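You operate a simulated robot arm through the tools that you are given. There is no shell and no other tool.

You are at the controls of a simulated robot arm. One attempt, no reset.

JOB
Plug the dryer in and start it at 50 C, damper on HALF.
Fine: the socket switch is off while the plug goes in; the blower stays on.

The check looks at the end state, three seconds after you hand in, the way a careful person would. Anything else that was tipped, shoved, dropped, spilled or broken makes it a failure.

ROBOT AND FRAMES
A 7-joint arm with a two-finger parallel gripper, fixed in place. Base frame: the origin is on the floor under the middle of its stand, x ahead of it, y to its left, z up. Readings come in cm, rad, newtons and seconds.
It reaches about 124.7 cm from its shoulder. Its first joint turns from -2.304 to 2.304 rad. Payload 3.91 kg.
The tool frame sits at the grasp point between the pads (the TCP): z along the fingers, y along the line on which they close. The tips reach 3 cm beyond it. Largest opening 11 cm; finger width 2, thickness 1; the body of the gripper, 4.8 by 11.2 cm, starts 5.5 cm behind the TCP.
Orientation is told as [roll, pitch, yaw] about the base's x, y, z axes, in that order, counted from this pose: with the fingers straight down and closing along the base's y, the tool's x points along the base's -x, its y along +y and its z along -z.

CONTROLS
- The arm moves only by the tool arm_command. Its argument "steps" is a list of rows, each an object of numbers (a shift or turn left out is 0, a gripper value left out holds the last): "rx", "ry", "rz": the turn, a rotation vector about the base's x, y, z in degrees; "x", "y", "z": the shift along the base's x, y, z in cm; "jaw": the closure, from 0 (fully open) to 1 (shut). In form: [{"rx": .., "ry": .., "rz": .., "x": .., "y": .., "z": .., "jaw": ..}, ...]. A call has 1 to 20 rows; each row shifts and turns the commanded pose from where the row before left it. Each row takes 0.2 s and may step no farther than 5 cm and 0.15 rad from the row before; otherwise, or with a gripper value out of range, the whole call is refused. Where a pose cannot be reached the arm comes as near as it can. A force on the tool above 40 N (or 10 N above the force at the start of the call, whichever is more), or a blocked arm, ends the call early, and 0.2 s more pass. Each finger travels about 10.8 cm/s and halts on what it meets, pressing with about 42 N; the grip force reading is that of the motor and also rises with nothing between the fingers. The clock runs only during rows and for 0.2 s after the last one: add rows that do not move to give the fingers time. The reply holds the time, the measured pose of the TCP, the force on the tool along the base axes, the opening and the grip force, in the units named above and with some noise, with the torque about the TCP (base axes, N m) and any sound that the robot's microphone picked up.
- Cameras (640 x 400 px; columns grow to the right, rows downward): "scene" is fixed at [3.34, -66.22, 158.07]; the picture's right is [0.57, -0.82, 0.00], its down [-0.42, -0.29, -0.86] and it looks along [0.71, 0.49, -0.51] (base axes); focal length 309 px, centre (320, 200). "wrist" rides on the gripper at [7.2, 1.7, -10.3] in the tool frame; the picture's right is [-0.23, 0.97, 0.00], its down [-0.76, -0.18, -0.62] and it looks along [-0.61, -0.14, 0.78] (tool axes); focal length 222 px, centre (320, 200).
- snapshot(camera): a new picture of that camera. The clock stands still meanwhile.
- locate(camera, pixels): for up to 12 pixels [column, row] of the newest picture of that camera ("zoom" is the newest enlarged one), the place [x, y, z] in the base frame of the surface seen there, good to about 0.3 cm, but the place of the scene camera against the robot may be out by one fixed shift of up to 2.5 cm in any direction. The clock stands still meanwhile.
- zoom(camera, box): a new picture of the part [left, top, right, bottom] of that camera's present view, enlarged. The clock stands still meanwhile.
- job_done(): hands the job in; it is judged then, once.

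Unless the task says otherwise, let go and move clear before handing in.

The tools are called as a command line: name --argument value ..., lists and objects as JSON in quotes. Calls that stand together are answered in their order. arm_command: Moves the arm, as the interface text tells. Its arguments: {"type":"object","properties":{"steps":{"type":"array","items":{"type":"object","properties":{"rx":{"type":"number"},"ry":{"type":"number"},"rz":{"type":"number"},"x":{"type":"number"},"y":{"type":"number"},"z":{"type":"number"},"jaw":{"type":"number"}}}}},"required":["steps"]} The other tools are called the same way: snapshot (camera) takes a picture; locate (camera, pixels) gives the place of the surface under pixels of a picture; zoom (camera, box) takes an enlarged picture of a part of a camera's view; job_done () hands the job in.

At the start:

```text
clock: 0.0
eef_pos: [71.72, -2.09, 120.45]
ee_rot: [0.0, 0.002, 0.0]
wrist_force: [-0.1, 0.2, 0.3]
torque: [0.01, 0.0, 0.02]
width: 11.0
grip_force: 0.1
```

scene: 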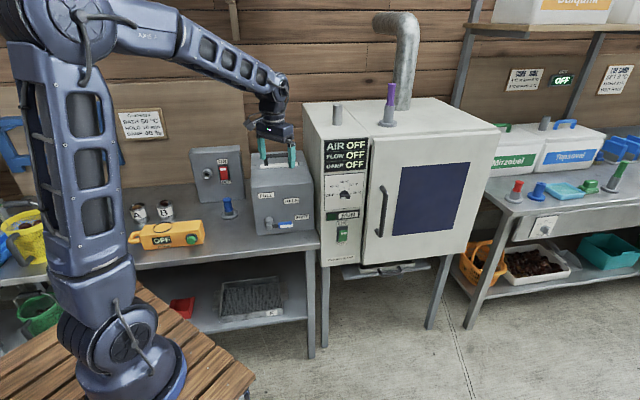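
wrist: 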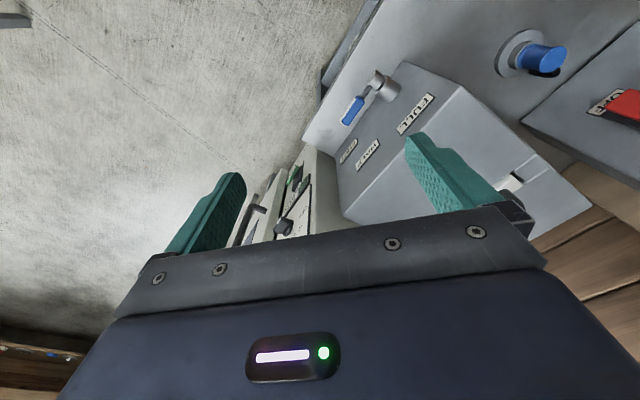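

The first pictures show a dryer with an AIR/FLOW/DAMP display at (345,155), a grey box with a lever marked FULL/HALF near (285,205), and a wall socket with a red switch at (222,173). I'll zoom in on these before moving.

zoom --camera "scene" --box '[300, 90, 400, 280]'

zoom --camera "scene" --box '[180, 130, 320, 250]'

zoom --camera "scene" --box '[100, 90, 220, 270]'

zoom --camera "scene" --box '[480, 50, 640, 150]'

zoom --camera "scene" --box '[480, 150, 640, 250]'

```text
2.11 times, centred on (350, 185) of scene
```

zoom: 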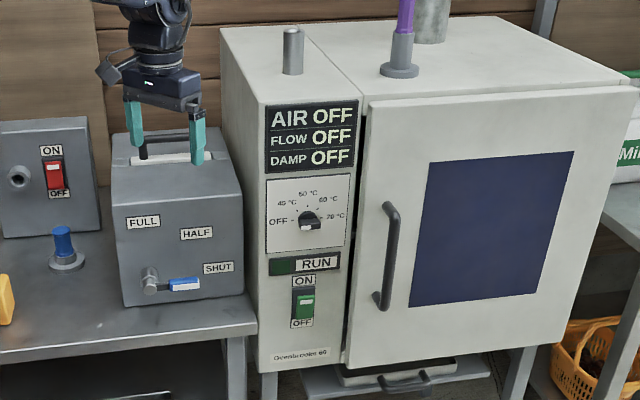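

```text
3.33 times, centred on (250, 190) of scene
```

zoom: 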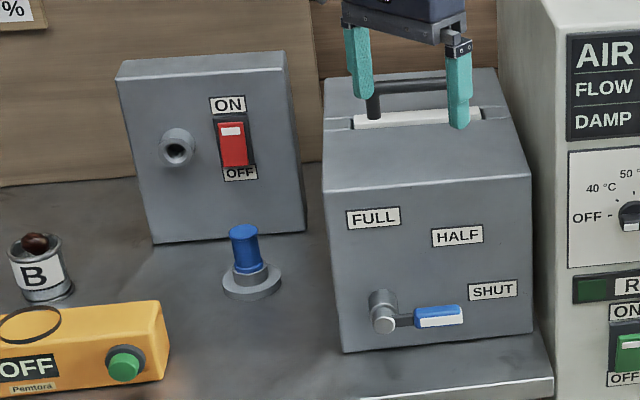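

```text
2.22 times, centred on (160, 180) of scene
```

zoom: 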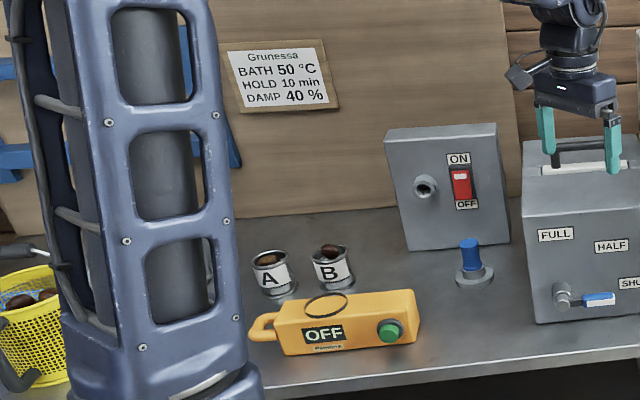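

```text
4.00 times, centred on (560, 100) of scene
```

zoom: 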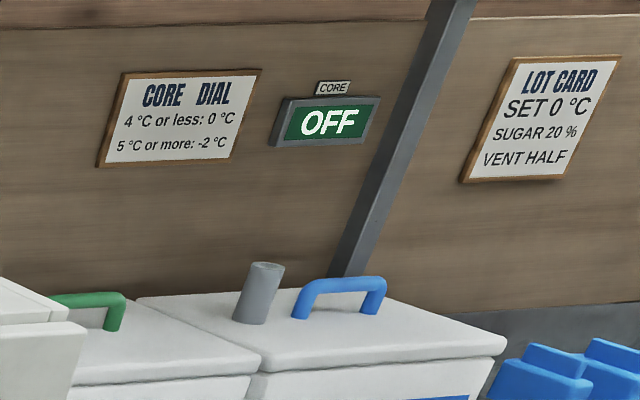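

```text
4.00 times, centred on (560, 200) of scene
```

zoom: 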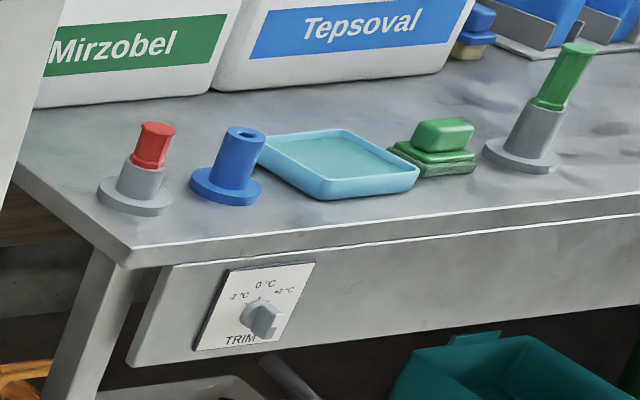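

The blue peg in a stand at (228,205) may be the plug for the socket at (207,173). I want closer views of the stand, socket, switches, dial and lever before moving.

zoom --camera "scene" --box '[185, 140, 265, 225]'

zoom --camera "scene" --box '[245, 120, 325, 240]'

zoom --camera "scene" --box '[315, 165, 375, 255]'

zoom --camera "scene" --box '[320, 70, 420, 140]'

zoom --camera "scene" --box '[510, 205, 570, 245]'

zoom --camera "wrist" --box '[220, 40, 640, 260]'

```text
4.71 times, centred on (225, 182) of scene
```

zoom: 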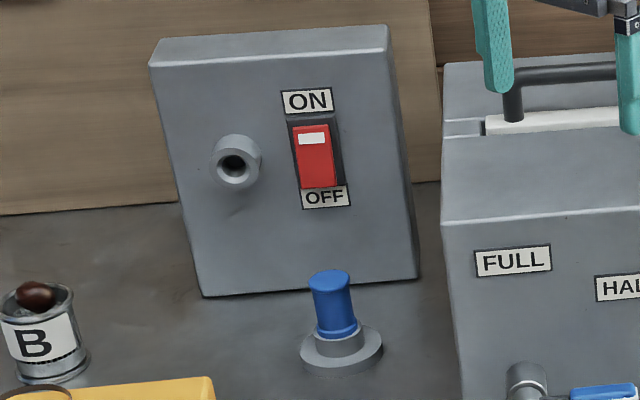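

```text
3.33 times, centred on (285, 180) of scene
```

zoom: 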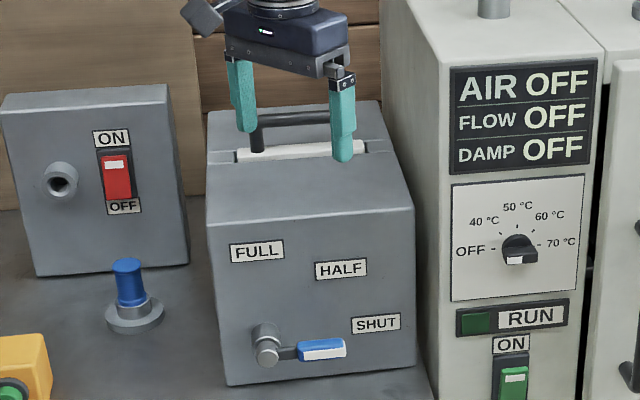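

```text
4.44 times, centred on (345, 210) of scene
```

zoom: 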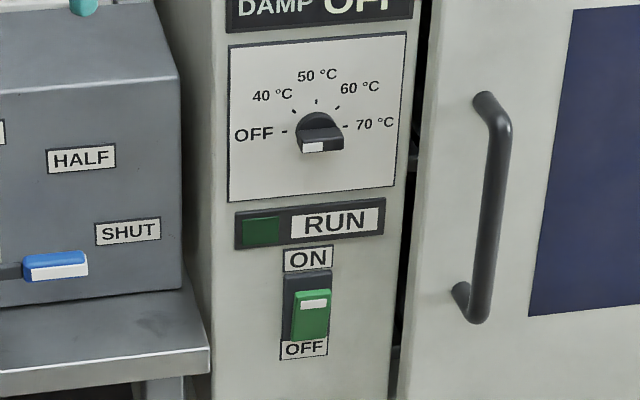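

```text
5.71 times, centred on (370, 105) of scene
```

zoom: 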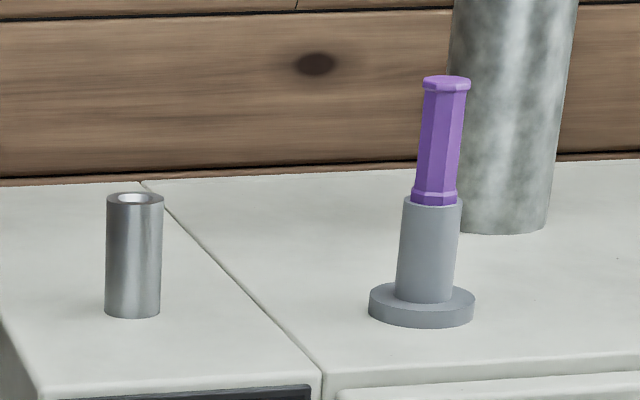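

```text
10.00 times, centred on (540, 225) of scene
```

zoom: 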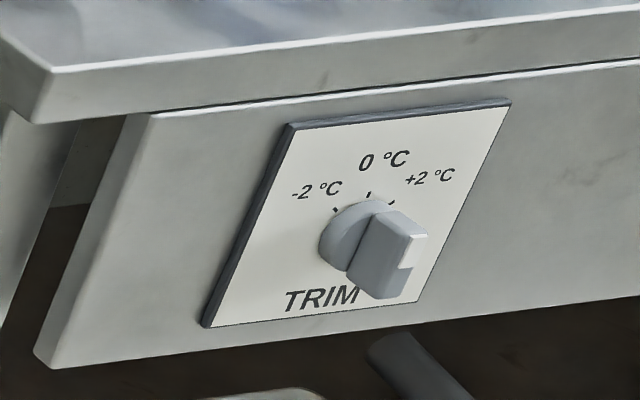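

```text
1.52 times, centred on (430, 150) of wrist
```

zoom: 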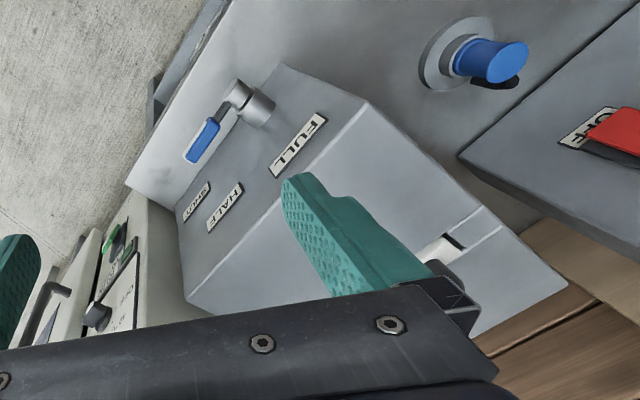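

The red and green rockers both show a white bar near their upper ends, and the dial's white mark seems to point to OFF. Next I'll locate features with both cameras, using points seen in both to work out the scene camera's shift.

locate --camera "scene" --pixels '[[207, 174], [228, 199], [228, 211], [222, 166], [222, 180], [277, 226], [297, 224], [344, 195], [342, 230], [342, 238], [200, 155], [244, 190]]'

snapshot --camera "wrist"

locate --camera "wrist" --pixels '[[385, 87], [354, 110], [415, 114], [368, 154], [349, 151], [553, 60], [527, 50], [510, 62], [621, 106], [607, 107], [401, 62], [520, 180]]'

```text
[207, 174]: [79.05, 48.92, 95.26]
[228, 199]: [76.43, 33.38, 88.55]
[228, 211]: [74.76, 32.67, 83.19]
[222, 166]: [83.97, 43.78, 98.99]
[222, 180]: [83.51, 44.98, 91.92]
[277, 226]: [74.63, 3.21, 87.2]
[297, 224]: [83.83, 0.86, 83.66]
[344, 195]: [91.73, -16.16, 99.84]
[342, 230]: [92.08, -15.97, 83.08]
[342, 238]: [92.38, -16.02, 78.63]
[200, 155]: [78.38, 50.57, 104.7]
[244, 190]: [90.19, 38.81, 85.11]
```

```text
taken
```

wrist: 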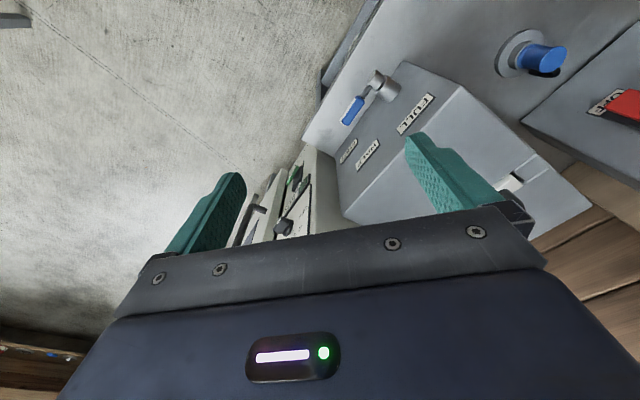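

```text
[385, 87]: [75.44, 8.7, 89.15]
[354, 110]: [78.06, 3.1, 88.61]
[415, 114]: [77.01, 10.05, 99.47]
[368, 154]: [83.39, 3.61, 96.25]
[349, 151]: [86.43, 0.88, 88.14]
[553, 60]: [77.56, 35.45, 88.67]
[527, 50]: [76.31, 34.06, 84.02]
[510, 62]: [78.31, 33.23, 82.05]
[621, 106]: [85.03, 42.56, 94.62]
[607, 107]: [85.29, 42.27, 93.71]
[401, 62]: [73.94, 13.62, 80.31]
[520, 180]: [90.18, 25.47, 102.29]
```

The wrist camera puts the lever tip near (78,3,88.6), the plug near (77.5,35.4,88.7) and the bench near z=82. The socket plate looks turned, so I'll zoom in on it and find its plane.

zoom --camera "scene" --box '[185, 145, 255, 215]'

```text
5.71 times, centred on (220, 180) of scene
```

zoom: 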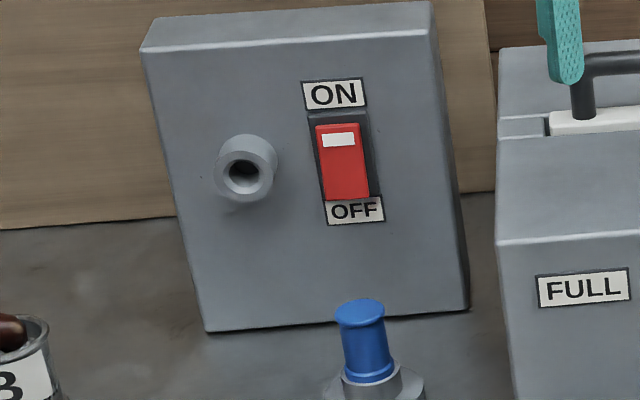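

locate --camera "zoom" --pixels '[[160, 70], [420, 60], [215, 310], [450, 290], [300, 250], [243, 170], [240, 197], [222, 172], [266, 170], [243, 153], [340, 155], [345, 190]]'

locate --camera "scene" --pixels '[[224, 199], [232, 199], [228, 196], [229, 207], [220, 213], [236, 213], [200, 230], [270, 240], [305, 265], [340, 198], [348, 198], [333, 175]]'

```text
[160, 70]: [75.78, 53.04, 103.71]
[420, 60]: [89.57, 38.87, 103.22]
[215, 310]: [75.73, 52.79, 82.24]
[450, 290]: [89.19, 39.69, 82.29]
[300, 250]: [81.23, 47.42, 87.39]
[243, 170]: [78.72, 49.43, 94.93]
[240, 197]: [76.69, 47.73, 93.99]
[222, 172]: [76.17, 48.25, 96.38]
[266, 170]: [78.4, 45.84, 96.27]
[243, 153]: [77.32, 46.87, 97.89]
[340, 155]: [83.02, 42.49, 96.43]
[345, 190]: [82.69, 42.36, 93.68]
```

```text
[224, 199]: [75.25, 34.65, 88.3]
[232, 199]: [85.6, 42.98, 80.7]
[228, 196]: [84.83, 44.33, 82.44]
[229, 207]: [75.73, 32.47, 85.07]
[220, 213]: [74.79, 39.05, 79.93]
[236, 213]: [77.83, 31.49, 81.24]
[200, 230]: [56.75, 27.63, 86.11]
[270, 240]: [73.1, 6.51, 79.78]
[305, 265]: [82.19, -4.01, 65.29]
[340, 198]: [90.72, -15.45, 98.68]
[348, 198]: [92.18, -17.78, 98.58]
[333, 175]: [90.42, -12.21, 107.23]
```

The plate is vertical and turned about 45°. The socket ring face is near (77.2,47.1,96.1) in scene coordinates, standing about 3 cm proud of the plate. Next I'll measure the dryer panel and the lever box face.

zoom --camera "scene" --box '[310, 160, 370, 250]'

locate --camera "zoom" --pixels '[[240, 60], [390, 50], [240, 190], [380, 175], [310, 145], [330, 147], [340, 130], [320, 120], [312, 300], [312, 328], [215, 260], [470, 95]]'

locate --camera "scene" --pixels '[[265, 195], [287, 201], [298, 217], [260, 190], [310, 190], [262, 225], [276, 222], [278, 228], [283, 226], [288, 225], [292, 225], [297, 226]]'

```text
4.44 times, centred on (340, 205) of scene
```

zoom: 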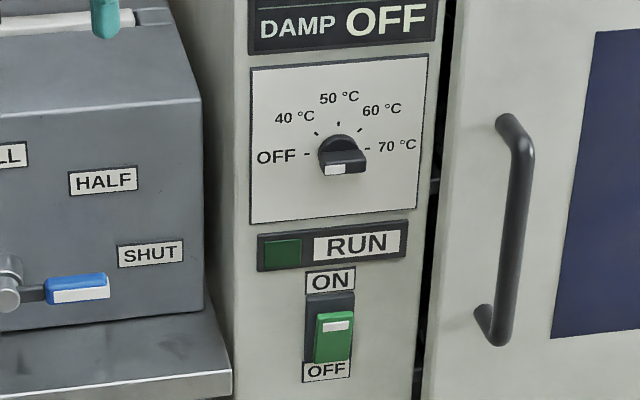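

```text
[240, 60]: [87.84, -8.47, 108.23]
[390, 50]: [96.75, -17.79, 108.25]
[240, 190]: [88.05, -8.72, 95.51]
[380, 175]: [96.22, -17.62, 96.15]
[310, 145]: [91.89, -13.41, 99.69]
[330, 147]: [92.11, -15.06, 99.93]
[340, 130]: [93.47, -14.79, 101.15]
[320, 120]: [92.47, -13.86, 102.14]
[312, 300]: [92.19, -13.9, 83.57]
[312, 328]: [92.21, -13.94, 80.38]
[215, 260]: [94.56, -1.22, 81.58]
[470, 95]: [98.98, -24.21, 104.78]
```

```text
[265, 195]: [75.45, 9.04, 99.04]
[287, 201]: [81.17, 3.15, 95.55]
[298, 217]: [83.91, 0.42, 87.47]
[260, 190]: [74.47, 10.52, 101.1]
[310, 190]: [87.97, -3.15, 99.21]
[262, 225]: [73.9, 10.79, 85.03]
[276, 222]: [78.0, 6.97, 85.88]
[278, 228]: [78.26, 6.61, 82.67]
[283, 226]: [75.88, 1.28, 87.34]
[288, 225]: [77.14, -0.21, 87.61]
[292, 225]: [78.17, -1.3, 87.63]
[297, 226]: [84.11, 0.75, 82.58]
```

Plate, lever box and dryer panel all share a normal of about (-0.71,-0.70,0), and the label matches put the scene camera's shift at roughly (+2,+0.7,+0.6). I'll back off and turn the hand horizontal, facing the dryer dial from about 25 cm, for a closer look.

arm_command --steps '[{"x": -1.95, "y": -3.8, "rz": -7.5}, {"x": -1.95, "y": -3.8, "rz": -7.5}, {"x": -1.95, "y": -3.8, "rz": -7.5}, {"x": -1.95, "y": -3.8, "rz": -7.5}, {"x": -1.95, "y": -3.8, "rz": -7.5}, {"x": -1.95, "y": -3.8, "rz": -7.5}, {}, {}]'

```text
clock: 1.8
eef_pos: [60.14, -24.91, 120.34]
ee_rot: [0.0, 0.001, -0.784]
wrist_force: [-0.2, 0.5, -0.4]
torque: [-0.01, 0.0, -0.02]
width: 10.99
grip_force: 0.2
```

The arm reached (60.1,-24.9,120.3) with yaw -45°, as commanded. Now I'll tilt it 90° to face the dryer panel.

arm_command --steps '[{"x": 1.5, "y": -0.6, "z": -1.5, "rx": 5.785, "ry": -5.785}, {"x": 1.5, "y": -0.6, "z": -1.5, "rx": 5.785, "ry": -5.785}, {"x": 1.5, "y": -0.6, "z": -1.5, "rx": 5.785, "ry": -5.785}, {"x": 1.5, "y": -0.6, "z": -1.5, "rx": 5.785, "ry": -5.785}, {"x": 1.5, "y": -0.6, "z": -1.5, "rx": 5.785, "ry": -5.785}, {"x": 1.5, "y": -0.6, "z": -1.5, "rx": 5.785, "ry": -5.785}, {"x": 1.5, "y": -0.6, "z": -1.5, "rx": 5.785, "ry": -5.785}, {"x": 1.5, "y": -0.6, "z": -1.5, "rx": 5.785, "ry": -5.785}, {"x": 1.5, "y": -0.6, "z": -1.5, "rx": 5.785, "ry": -5.785}, {"x": 1.5, "y": -0.6, "z": -1.5, "rx": 5.785, "ry": -5.785}, {"x": 1.5, "y": -0.6, "z": -1.5, "rx": 5.785, "ry": -5.785}, {}, {}]'

snapshot --camera "wrist"

snapshot --camera "scene"

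```text
clock: 4.6
eef_pos: [76.5, -31.41, 103.97]
ee_rot: [1.572, 0.001, -0.786]
wrist_force: [0.2, 0.2, 0.6]
torque: [-0.02, -0.01, -0.01]
width: 11.02
grip_force: 0.0
```

```text
taken
```

wrist: 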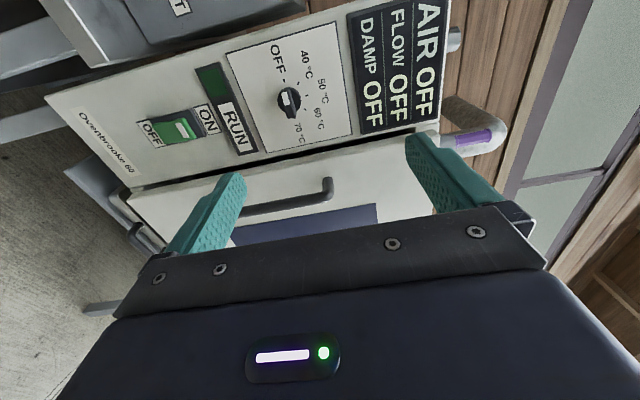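

```text
taken
```

scene: 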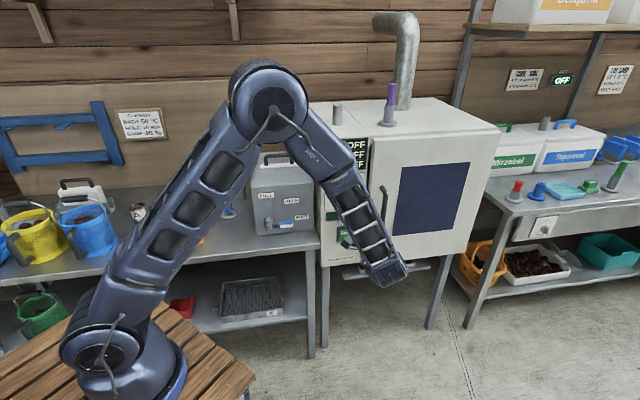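

The wrist view shows the dial near (288,98) and the green switch near (175,130). I'll zoom in on both and measure them.

zoom --camera "wrist" --box '[120, 90, 240, 165]'

zoom --camera "wrist" --box '[230, 30, 360, 150]'

locate --camera "zoom" --pixels '[[302, 210], [290, 245], [310, 260], [270, 190], [330, 240], [120, 130], [410, 300], [250, 310], [295, 225], [280, 205], [480, 120], [200, 350]]'

```text
5.33 times, centred on (180, 128) of wrist
```

zoom: 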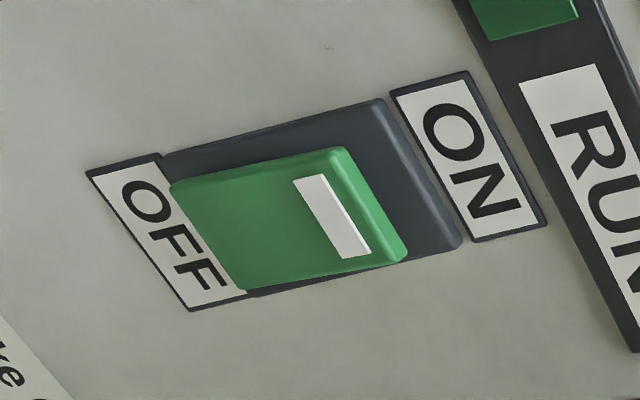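

```text
3.33 times, centred on (295, 90) of wrist
```

zoom: 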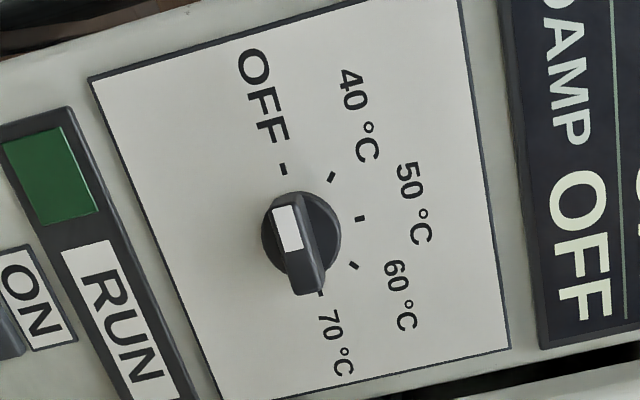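

```text
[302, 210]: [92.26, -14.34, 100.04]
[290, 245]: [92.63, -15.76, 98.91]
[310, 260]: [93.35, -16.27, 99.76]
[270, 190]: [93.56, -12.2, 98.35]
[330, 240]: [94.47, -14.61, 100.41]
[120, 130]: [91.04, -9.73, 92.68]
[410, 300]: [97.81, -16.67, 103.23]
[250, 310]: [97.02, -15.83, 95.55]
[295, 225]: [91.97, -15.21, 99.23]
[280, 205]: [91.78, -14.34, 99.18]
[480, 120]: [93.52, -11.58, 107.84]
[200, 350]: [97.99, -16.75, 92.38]
```

The panel plane is at about 0.707(x+y)=57.4 and the knob front face is at about 54.4. Next I'll measure the tilt of the green rocker and the knob outline more precisely.

zoom --camera "wrist" --box '[120, 90, 240, 165]'

locate --camera "zoom" --pixels '[[200, 200], [240, 270], [220, 230], [270, 215], [320, 200], [345, 235], [325, 165], [375, 250], [395, 180], [450, 240], [180, 240], [300, 50]]'

zoom --camera "wrist" --box '[260, 70, 320, 130]'

```text
5.33 times, centred on (180, 128) of wrist
```

zoom: 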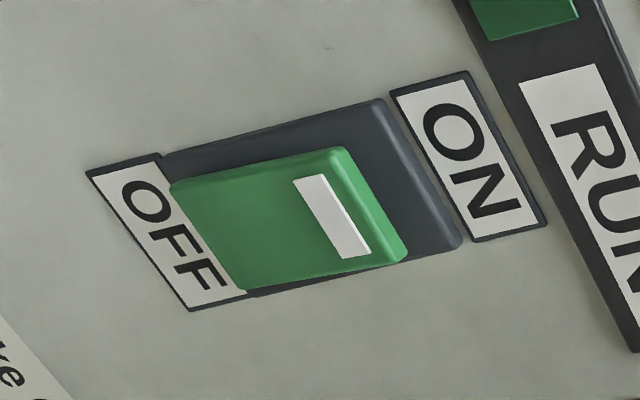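

```text
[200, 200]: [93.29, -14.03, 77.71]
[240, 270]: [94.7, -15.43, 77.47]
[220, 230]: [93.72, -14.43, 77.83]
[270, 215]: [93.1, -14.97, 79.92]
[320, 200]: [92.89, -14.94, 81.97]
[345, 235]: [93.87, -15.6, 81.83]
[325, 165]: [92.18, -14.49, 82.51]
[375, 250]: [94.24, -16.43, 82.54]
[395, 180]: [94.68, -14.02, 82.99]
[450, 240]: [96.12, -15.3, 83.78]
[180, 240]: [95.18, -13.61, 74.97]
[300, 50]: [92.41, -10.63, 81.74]
```

```text
6.67 times, centred on (290, 100) of wrist
```

zoom: 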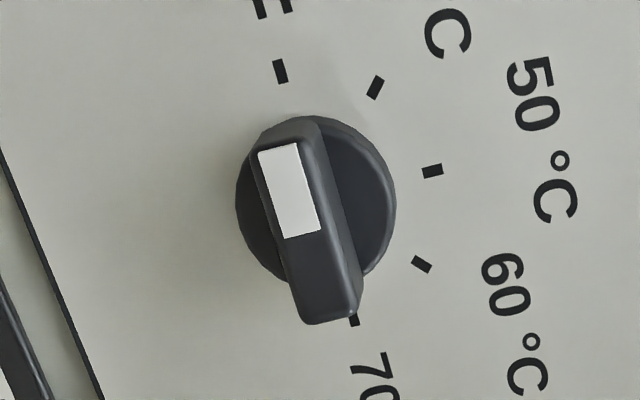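

The rocker's ON end is proud (c≈55.0) and its OFF end is pressed in (c≈56.05), so the green switch is OFF. The dial bar points at OFF, and 50 °C is a quarter turn clockwise. I'll measure the bar before grasping it.

locate --camera "zoom" --pixels '[[262, 150], [310, 145], [290, 190], [275, 160], [300, 230], [305, 310], [345, 305], [325, 290], [316, 260], [350, 200], [250, 210], [380, 200]]'

locate --camera "wrist" --pixels '[[320, 185], [260, 208], [180, 25], [150, 185], [300, 160], [400, 135], [60, 85], [90, 140]]'

```text
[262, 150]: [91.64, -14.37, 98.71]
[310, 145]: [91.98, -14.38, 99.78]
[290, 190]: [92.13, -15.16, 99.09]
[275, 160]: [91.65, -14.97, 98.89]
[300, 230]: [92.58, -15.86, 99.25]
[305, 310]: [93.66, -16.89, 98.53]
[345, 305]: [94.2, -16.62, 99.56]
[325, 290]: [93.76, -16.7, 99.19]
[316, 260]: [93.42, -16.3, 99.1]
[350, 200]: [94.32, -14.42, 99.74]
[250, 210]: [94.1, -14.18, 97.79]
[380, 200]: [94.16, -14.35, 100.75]
```

```text
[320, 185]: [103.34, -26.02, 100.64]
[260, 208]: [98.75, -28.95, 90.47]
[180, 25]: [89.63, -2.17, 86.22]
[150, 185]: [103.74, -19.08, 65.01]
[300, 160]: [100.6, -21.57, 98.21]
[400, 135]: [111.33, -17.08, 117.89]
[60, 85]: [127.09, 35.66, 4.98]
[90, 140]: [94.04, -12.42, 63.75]
```

The bar runs from a≈74.8 to 78.4 (a = 0.707(x−y)) at z≈99.2, with its front at c=54.3 and the disc at c≈56.5. I'll line up, narrow the jaws to about 4 cm, advance until TCP c≈46, and check the alignment there.

arm_command --steps '[{"x": 2, "y": 1.6, "z": -2.4, "jaw": 0.6}, {"x": 2, "y": 1.6, "z": -2.4}, {"x": 2, "y": 2}, {"x": 2, "y": 2}, {"x": 2.2, "y": 2.2}, {}, {}]'

snapshot --camera "wrist"

```text
clock: 6.2
eef_pos: [86.98, -22.04, 99.0]
ee_rot: [1.573, 0.0, -0.786]
wrist_force: [-0.4, 0.1, -1.0]
torque: [0.01, 0.02, -0.01]
width: 4.39
grip_force: 0.1
```

```text
taken
```

wrist: 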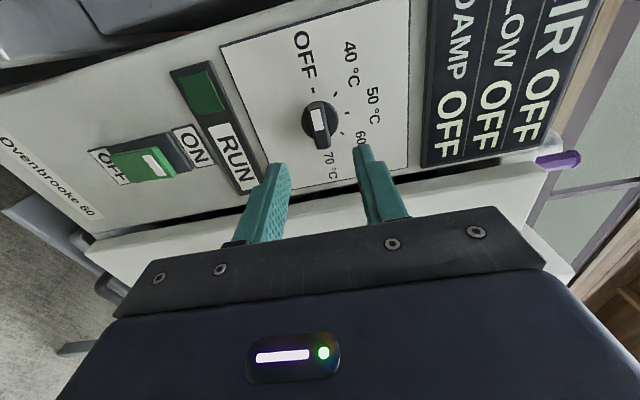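

zoom --camera "wrist" --box '[270, 70, 380, 180]'

locate --camera "zoom" --pixels '[[248, 172], [285, 170], [255, 230], [300, 230], [265, 285], [305, 280], [272, 220], [200, 200], [340, 200], [270, 255], [550, 100], [100, 300]]'

```text
3.64 times, centred on (325, 125) of wrist
```

zoom: 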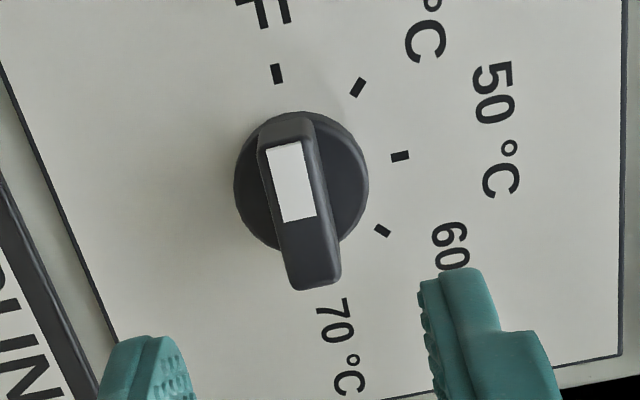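

```text
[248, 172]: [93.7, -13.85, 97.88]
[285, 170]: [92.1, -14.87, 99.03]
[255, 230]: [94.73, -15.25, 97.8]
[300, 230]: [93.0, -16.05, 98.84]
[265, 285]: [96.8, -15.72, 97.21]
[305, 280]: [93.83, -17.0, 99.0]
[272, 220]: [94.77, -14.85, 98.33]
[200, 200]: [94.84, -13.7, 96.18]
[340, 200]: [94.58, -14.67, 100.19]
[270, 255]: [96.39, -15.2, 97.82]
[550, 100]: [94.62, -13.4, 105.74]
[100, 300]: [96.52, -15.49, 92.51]
```

The bar centre is near z=99.0, a=76.6, and the hand is at a≈77.1, c≈45.9. I'll shift slightly left, advance to c≈53 and close on the bar.

arm_command --steps '[{"x": 1.5, "y": 1.9}, {"x": 1.6, "y": 1.8}, {"x": 1.5, "y": 1.6}, {}, {}]'

snapshot --camera "wrist"

```text
clock: 7.4
eef_pos: [91.63, -16.9, 99.17]
ee_rot: [1.574, -0.001, -0.785]
wrist_force: [-0.3, 0.1, -0.2]
torque: [-0.03, 0.03, -0.02]
width: 4.41
grip_force: 0.2
```

```text
taken
```

wrist: 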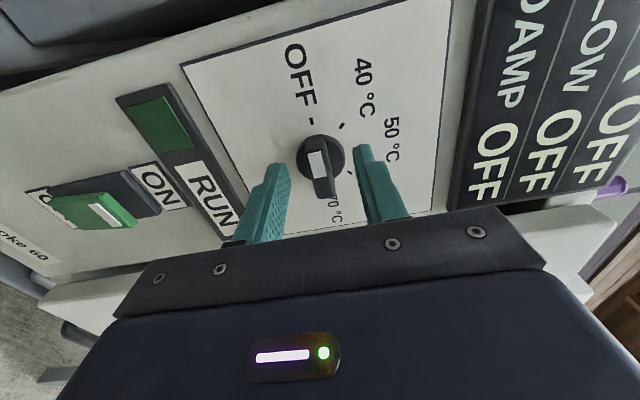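

The bar at (322,172) sits between the fingers with TCP c≈52.8, a≈76.7. I'll close on it.

arm_command --steps '[{"jaw": 0.75}, {"jaw": 0.85}, {"jaw": 1}, {}, {}]'

snapshot --camera "wrist"

```text
clock: 8.6
eef_pos: [91.58, -16.92, 99.07]
ee_rot: [1.573, 0.0, -0.786]
wrist_force: [-0.4, 0.6, -5.0]
torque: [-0.09, 0.07, -0.28]
width: 1.41
grip_force: 44.6
```

```text
taken
```

wrist: 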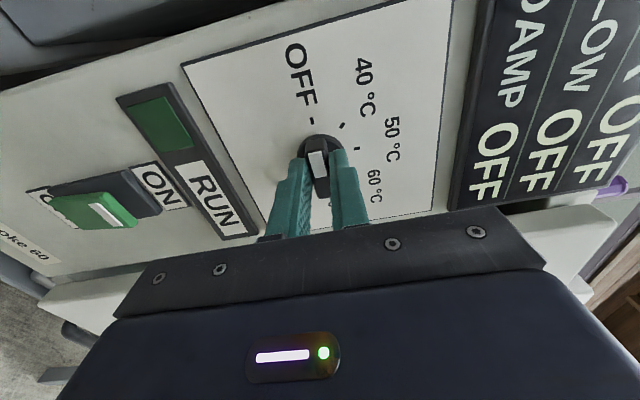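

The bar is gripped at 1.4 cm with only about 5 N of side load. I'll turn clockwise about 45° first and check.

arm_command --steps '[{"z": -0.1}, {"rx": 5.3, "ry": 5.3}, {"rx": 5.3, "ry": 5.3}, {"rx": 5.3, "ry": 5.3}, {"rx": 5.3, "ry": 5.3}, {"rx": 5.3, "ry": 5.3}, {"rx": 5.3, "ry": 5.3}, {}]'

snapshot --camera "wrist"

```text
clock: 9.9
eef_pos: [91.57, -16.87, 99.25]
ee_rot: [1.577, 0.589, -0.787]
wrist_force: [1.5, -2.4, -0.6]
torque: [0.22, -0.24, 0.92]
width: 1.41
grip_force: 44.8
stopped in row 6: the force on the tool passed its limit at 42 N (the readings are from after the stop); the commanded pose is now the measured one
```

```text
taken
```

wrist: 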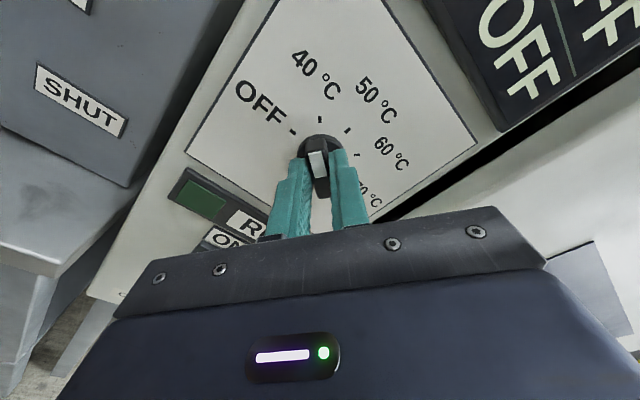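

The turn stopped at a 42 N spike after about 34°, and the readings have since relaxed. The bar's tip seems to sit near the 40 °C tick at (320,118), so I'll measure where the ticks are.

zoom --camera "wrist" --box '[260, 80, 380, 200]'

locate --camera "zoom" --pixels '[[175, 173], [319, 132], [418, 168], [450, 245], [300, 215], [310, 250], [280, 190], [345, 200], [320, 180], [330, 280]]'

```text
3.33 times, centred on (320, 140) of wrist
```

zoom: 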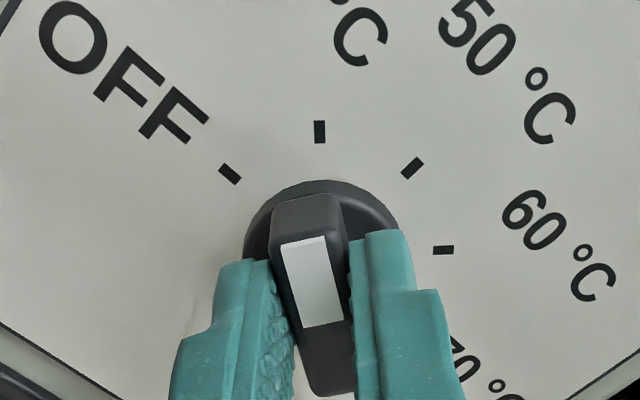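

```text
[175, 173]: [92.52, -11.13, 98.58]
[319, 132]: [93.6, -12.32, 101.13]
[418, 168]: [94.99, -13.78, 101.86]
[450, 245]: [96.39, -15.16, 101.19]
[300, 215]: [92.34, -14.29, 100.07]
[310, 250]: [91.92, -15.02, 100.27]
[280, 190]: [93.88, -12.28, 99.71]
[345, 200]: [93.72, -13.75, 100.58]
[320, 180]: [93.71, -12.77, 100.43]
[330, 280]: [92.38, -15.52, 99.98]
```

The ticks put the knob centre at a≈76.85, z≈99.05, with 45° between marks, and the bar is now about 35° past OFF. I'll recentre slightly and keep turning in smaller steps.

arm_command --steps '[{"x": 0.1, "y": -0.1, "z": -0.2}, {"rx": 3.5, "ry": 3.5}, {"rx": 3.5, "ry": 3.5}, {"rx": 3.5, "ry": 3.5}, {}]'

```text
clock: 11.2
eef_pos: [91.6, -16.99, 99.31]
ee_rot: [1.579, 0.846, -0.784]
wrist_force: [-11.5, -0.1, 34.5]
torque: [0.52, -0.58, 0.63]
width: 1.41
grip_force: 45.0
```

The tool is being pushed up by 34 N, so my z correction was wrong. I'll ease z back up and carry on turning.

arm_command --steps '[{"z": 0.25, "x": -0.05, "y": 0.05}, {}]'

```text
clock: 11.8
eef_pos: [91.76, -17.03, 99.41]
ee_rot: [1.573, 0.848, -0.788]
wrist_force: [7.0, 0.4, 11.3]
torque: [0.23, -0.27, 0.21]
width: 1.36
grip_force: 44.6
```

arm_command --steps '[{"z": 0.1, "x": 0.05, "y": -0.02}, {"rx": 3.5, "ry": 3.5}, {"rx": 3.5, "ry": 3.5}, {}]'

snapshot --camera "wrist"

```text
clock: 12.8
eef_pos: [91.68, -16.95, 99.38]
ee_rot: [1.572, 1.02, -0.789]
wrist_force: [-7.0, -3.9, -0.4]
torque: [-0.93, 0.93, -0.41]
width: 1.39
grip_force: 44.4
```

```text
taken
```

wrist: 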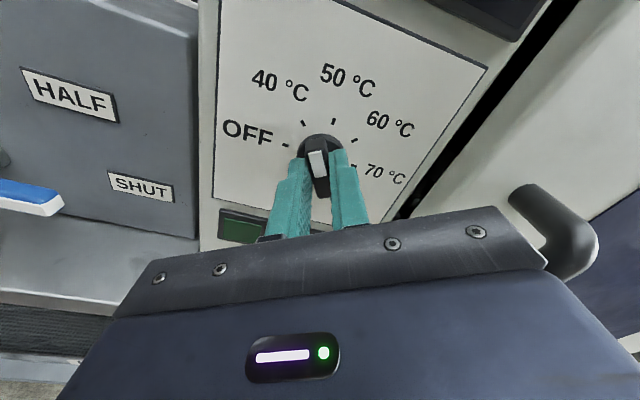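

The turn is at 58° and the forces are small. The door handle (555,230) is well clear of the hand, so I'll keep going.

arm_command --steps '[{"rx": 3.5, "ry": 3.5}, {"rx": 3.5, "ry": 3.5}, {"rx": 3.5, "ry": 3.5}, {}]'

```text
clock: 13.8
eef_pos: [91.6, -16.98, 99.39]
ee_rot: [1.575, 1.279, -0.785]
wrist_force: [3.8, -18.5, 5.2]
torque: [-0.77, 0.69, -0.38]
width: 1.38
grip_force: 45.0
```

The turn is at 73° with a side force of about 16 N to the right, so I'll shift right a little and finish the last 17°.

arm_command --steps '[{"x": 0.1, "y": -0.1}, {"rx": 3.5, "ry": 3.5}, {"rx": 3.5, "ry": 3.5}, {"rx": 3.5, "ry": 3.5}, {}]'

zoom --camera "wrist" --box '[220, 60, 420, 220]'

```text
clock: 14.9
eef_pos: [91.72, -17.08, 99.53]
ee_rot: [1.579, 1.539, -0.783]
wrist_force: [5.8, -10.2, 8.3]
torque: [-0.79, 0.72, -0.05]
width: 1.4
grip_force: 45.2
```

```text
2.50 times, centred on (320, 140) of wrist
```

zoom: 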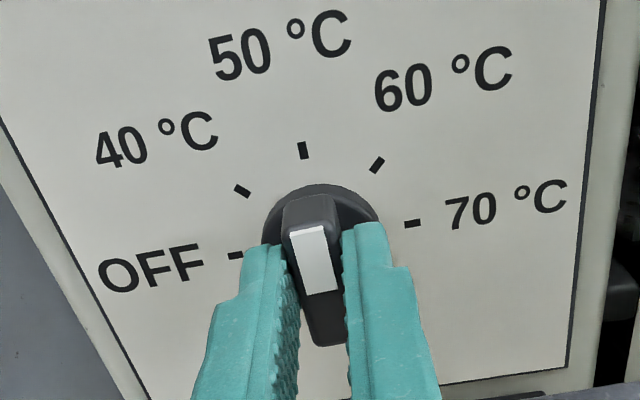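

The tool has turned 88° and the white-marked end points at the 50 °C tick (303,150). I'll add the last 2°, then release gently and back straight off.

arm_command --steps '[{"rx": 1.1, "ry": 1.1}, {}, {"jaw": 0.7}, {}, {}]'

zoom --camera "wrist" --box '[220, 60, 420, 220]'

```text
clock: 16.1
eef_pos: [91.77, -17.11, 99.36]
ee_rot: [1.46, 1.567, -0.899]
wrist_force: [-0.3, -0.5, 0.3]
torque: [0.01, 0.0, 0.0]
width: 3.3
grip_force: 0.0
```

```text
2.50 times, centred on (320, 140) of wrist
```

zoom: 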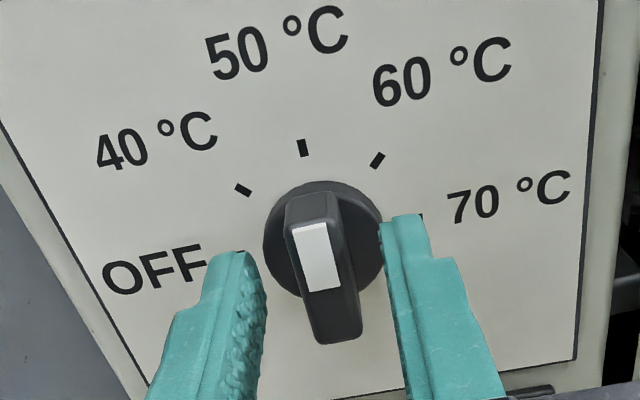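

The fingers are clear of the knob and it stayed put. I'll retreat along the axis and look again.

arm_command --steps '[{"x": -2.5, "y": -2.5}, {"x": -3, "y": -3}, {"x": -3.3, "y": -3.3}, {"x": -3.3, "y": -3.3}, {}, {}]'

snapshot --camera "wrist"

zoom --camera "wrist" --box '[250, 50, 380, 180]'

```text
clock: 17.6
eef_pos: [79.53, -29.11, 99.5]
ee_rot: [1.492, 1.566, -0.87]
wrist_force: [-0.2, -0.9, 0.3]
torque: [-0.02, 0.03, -0.03]
width: 3.3
grip_force: 0.0
```

```text
taken
```

wrist: 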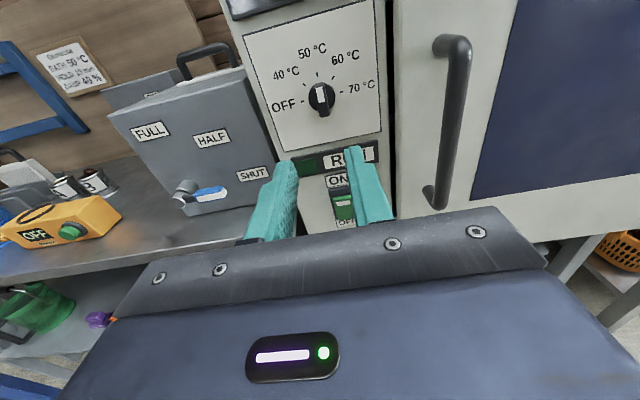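

```text
3.08 times, centred on (315, 115) of wrist
```

zoom: 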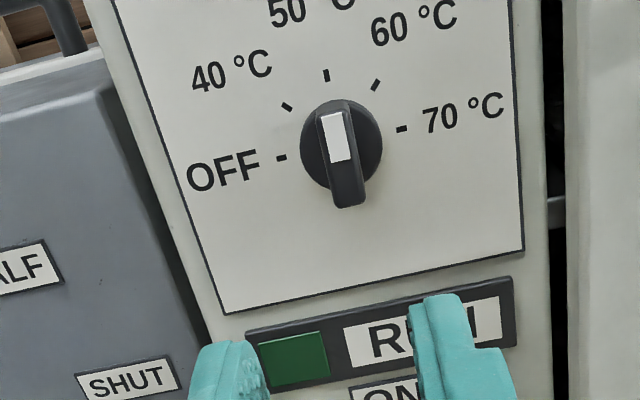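

The dial now reads 50 °C and the green switch is still OFF. I'll slide left to face the damper lever at (205,193).

arm_command --steps '[{"x": -3.2, "y": 3.2}, {"x": -3.2, "y": 3.2}, {"x": -3.2, "y": 3.2}, {"x": -3.2, "y": 3.2}, {"x": -3.2, "y": 3.2}, {}, {}]'

snapshot --camera "wrist"

```text
clock: 19.1
eef_pos: [63.78, -12.88, 99.61]
ee_rot: [1.47, 1.567, -0.892]
wrist_force: [0.4, -1.1, -0.6]
torque: [0.02, 0.02, 0.01]
width: 3.27
grip_force: 0.0
```

```text
taken
```

wrist: 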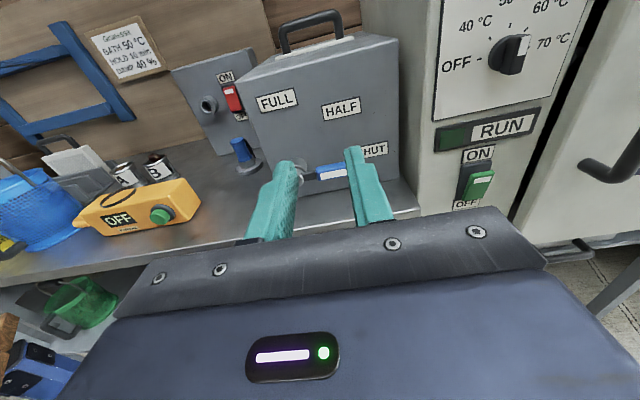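

The lever at (300–350,170), the plug at (240,150) and the red switch at (233,97) are all visible now. I'll zoom and measure the lever and the red rocker.

zoom --camera "wrist" --box '[190, 60, 270, 180]'

zoom --camera "wrist" --box '[240, 70, 400, 200]'

locate --camera "zoom" --pixels '[[235, 290], [262, 298], [300, 290], [330, 278], [400, 265], [330, 300], [390, 290], [145, 90], [400, 125], [545, 285], [200, 200], [260, 330]]'

```text
3.33 times, centred on (230, 120) of wrist
```

zoom: 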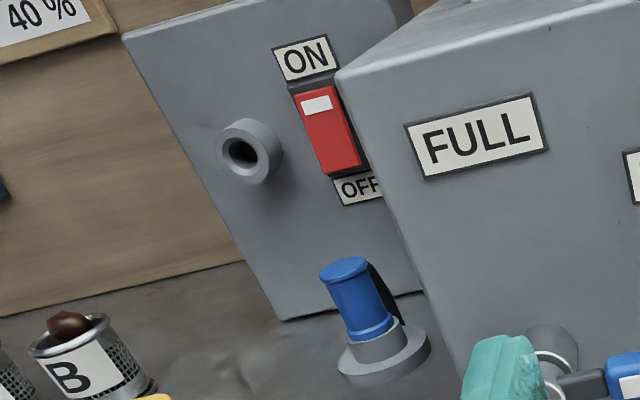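

```text
3.08 times, centred on (320, 135) of wrist
```

zoom: 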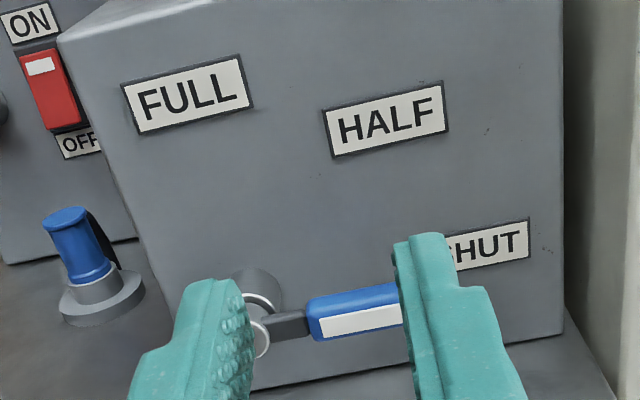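

```text
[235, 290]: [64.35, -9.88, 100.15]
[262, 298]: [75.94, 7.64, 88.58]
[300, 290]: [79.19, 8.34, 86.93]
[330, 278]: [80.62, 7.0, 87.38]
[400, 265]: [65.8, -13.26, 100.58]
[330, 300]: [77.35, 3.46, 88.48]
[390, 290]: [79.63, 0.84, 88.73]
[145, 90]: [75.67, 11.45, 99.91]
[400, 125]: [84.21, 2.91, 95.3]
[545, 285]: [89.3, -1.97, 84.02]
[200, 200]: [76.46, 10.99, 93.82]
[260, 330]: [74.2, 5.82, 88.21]
```

The box face is at c=61.65. The lever handle runs from a≈51 to 57.5 at z≈88.5, c≈57, pivoting near a≈49. I'll drop lower for a clearer view and narrow the jaws.

arm_command --steps '[{"z": -3, "x": -0.7, "y": 0.7, "jaw": 1}, {"z": -3, "x": -0.7, "y": 0.7}, {"z": -2, "x": -0.7, "y": 0.7}, {}, {}]'

snapshot --camera "wrist"

zoom --camera "wrist" --box '[240, 30, 420, 170]'

```text
clock: 20.4
eef_pos: [61.58, -10.95, 91.55]
ee_rot: [1.478, 1.565, -0.881]
wrist_force: [-0.3, -0.5, 0.4]
torque: [0.0, -0.02, 0.03]
width: 0.0
grip_force: 37.7
```

```text
taken
```

wrist: 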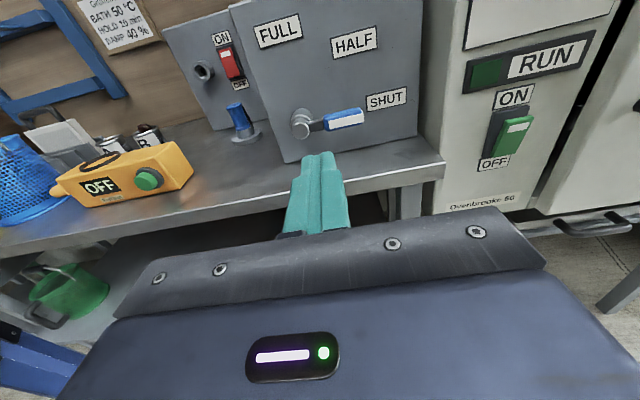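

```text
2.86 times, centred on (330, 100) of wrist
```

zoom: 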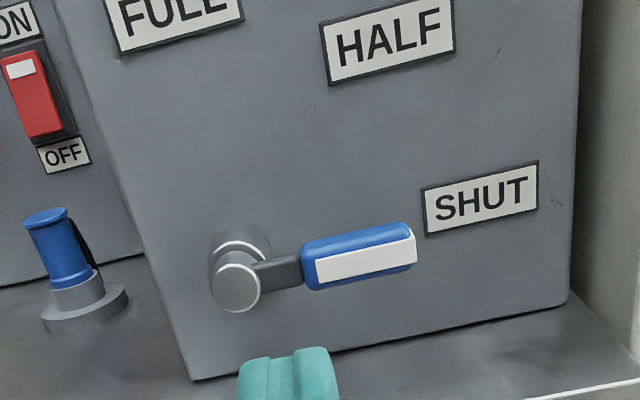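

locate --camera "zoom" --pixels '[[235, 285], [215, 285], [255, 285], [235, 262], [305, 270], [312, 245], [410, 230], [414, 260], [365, 262], [390, 42], [480, 200], [230, 370]]'

locate --camera "wrist" --pixels '[[279, 30], [345, 118], [240, 118], [250, 140], [330, 155], [400, 170], [203, 70], [230, 62], [145, 180], [110, 145], [155, 155], [300, 175]]'

```text
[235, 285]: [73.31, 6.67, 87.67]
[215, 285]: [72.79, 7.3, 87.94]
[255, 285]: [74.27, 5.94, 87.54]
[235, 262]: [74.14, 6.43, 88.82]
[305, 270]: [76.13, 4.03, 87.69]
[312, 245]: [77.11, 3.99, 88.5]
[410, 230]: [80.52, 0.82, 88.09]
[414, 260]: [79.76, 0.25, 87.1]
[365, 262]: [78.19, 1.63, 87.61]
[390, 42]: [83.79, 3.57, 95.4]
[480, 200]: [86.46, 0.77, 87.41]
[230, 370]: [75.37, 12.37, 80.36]
```

```text
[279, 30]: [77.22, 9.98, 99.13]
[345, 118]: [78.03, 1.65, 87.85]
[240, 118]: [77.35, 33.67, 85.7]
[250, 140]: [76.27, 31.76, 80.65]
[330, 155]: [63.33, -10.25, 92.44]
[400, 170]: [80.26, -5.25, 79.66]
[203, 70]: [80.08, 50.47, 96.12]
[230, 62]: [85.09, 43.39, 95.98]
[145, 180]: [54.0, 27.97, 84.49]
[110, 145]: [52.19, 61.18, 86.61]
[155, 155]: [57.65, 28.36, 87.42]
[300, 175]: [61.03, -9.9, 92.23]
```

The pivot is near a=47.3, z=87.7, the handle spans a 51.3–56.3, and HALF lies 45° up from SHUT. I'll bring the closed fingers in under the handle and stop short to check.

arm_command --steps '[{"x": 0.8, "y": -0.8, "z": -3.1}, {"x": 0.76, "y": -0.76, "z": -3.1}, {"x": 2.5, "y": 2.5}, {"x": 2.5, "y": 2.5}, {"x": 2.5, "y": 2.5}, {}, {}]'

snapshot --camera "wrist"

```text
clock: 21.9
eef_pos: [70.5, -5.04, 85.13]
ee_rot: [1.494, 1.565, -0.868]
wrist_force: [-0.4, 0.0, 0.1]
torque: [0.01, -0.01, 0.01]
width: 0.0
grip_force: 37.8
```

```text
taken
```

wrist: 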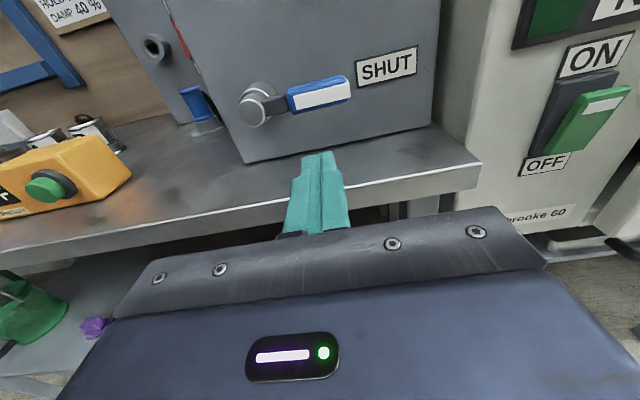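

The tips are at c≈49, below handle height and above the bench. I'll advance under the handle to TCP c≈56.

arm_command --steps '[{"x": 2.3, "y": 2.3}, {"x": 2.3, "y": 2.3}, {"x": 2.2, "y": 2.2}, {}, {}]'

snapshot --camera "wrist"

```text
clock: 23.1
eef_pos: [77.39, 1.6, 85.1]
ee_rot: [1.461, 1.566, -0.9]
wrist_force: [-0.2, -0.3, -0.6]
torque: [-0.01, -0.01, -0.02]
width: 0.0
grip_force: 38.1
```

```text
taken
```

wrist: 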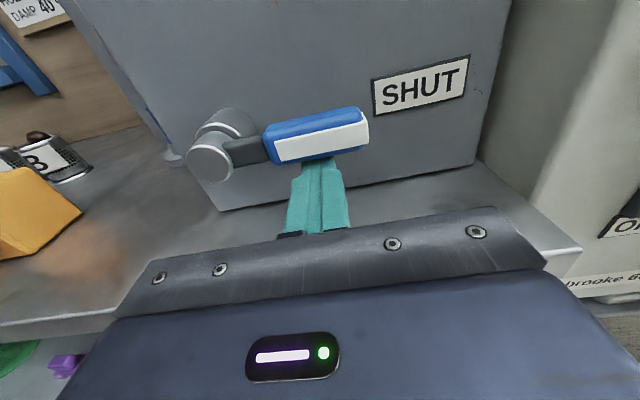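

The finger tips are under the blue handle at (318,150). I'll push up in small steps.

arm_command --steps '[{"z": 0.8}, {"z": 0.8}, {"z": 0.8}, {"z": 0.8}, {"z": 0.8}, {"z": 0.5}, {}]'

snapshot --camera "wrist"

```text
clock: 24.8
eef_pos: [77.37, 1.82, 89.73]
ee_rot: [1.554, 1.564, -0.806]
wrist_force: [0.3, -0.4, 0.3]
torque: [0.02, -0.05, 0.0]
width: 0.01
grip_force: 37.7
```

```text
taken
```

wrist: 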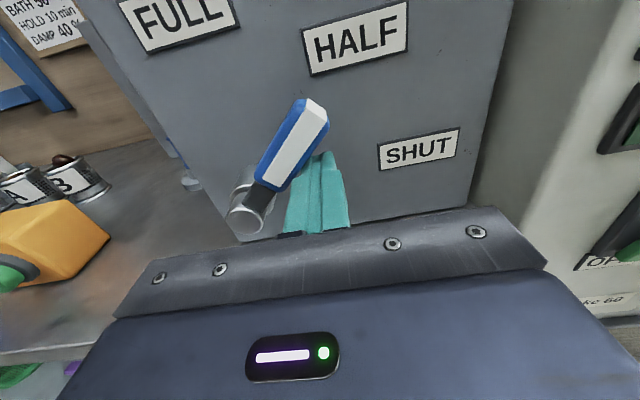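

The lever has swung up to about HALF, and the contact force is now near zero. I'll measure its angle.

zoom --camera "wrist" --box '[200, 60, 380, 240]'

locate --camera "zoom" --pixels '[[160, 340], [200, 290], [235, 250], [260, 210], [290, 175], [320, 140], [130, 350], [180, 350], [160, 325], [345, 110], [285, 140], [310, 210]]'

```text
2.22 times, centred on (290, 150) of wrist
```

zoom: 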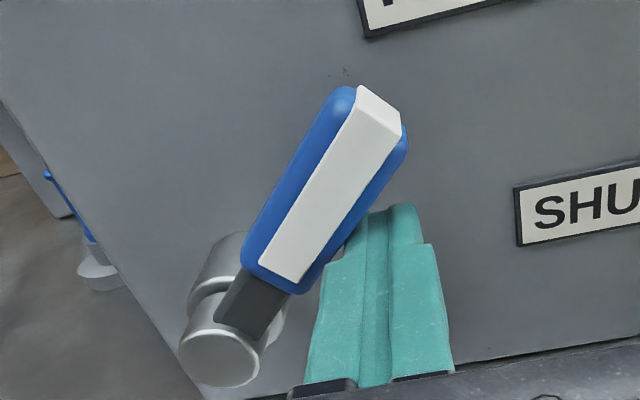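

```text
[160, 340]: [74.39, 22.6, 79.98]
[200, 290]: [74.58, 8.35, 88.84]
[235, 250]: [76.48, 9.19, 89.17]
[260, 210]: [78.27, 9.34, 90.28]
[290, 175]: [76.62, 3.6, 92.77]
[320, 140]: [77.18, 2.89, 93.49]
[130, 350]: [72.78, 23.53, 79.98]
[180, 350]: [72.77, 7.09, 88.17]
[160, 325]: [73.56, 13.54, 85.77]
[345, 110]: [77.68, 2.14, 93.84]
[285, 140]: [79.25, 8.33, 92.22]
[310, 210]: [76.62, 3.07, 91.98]
```

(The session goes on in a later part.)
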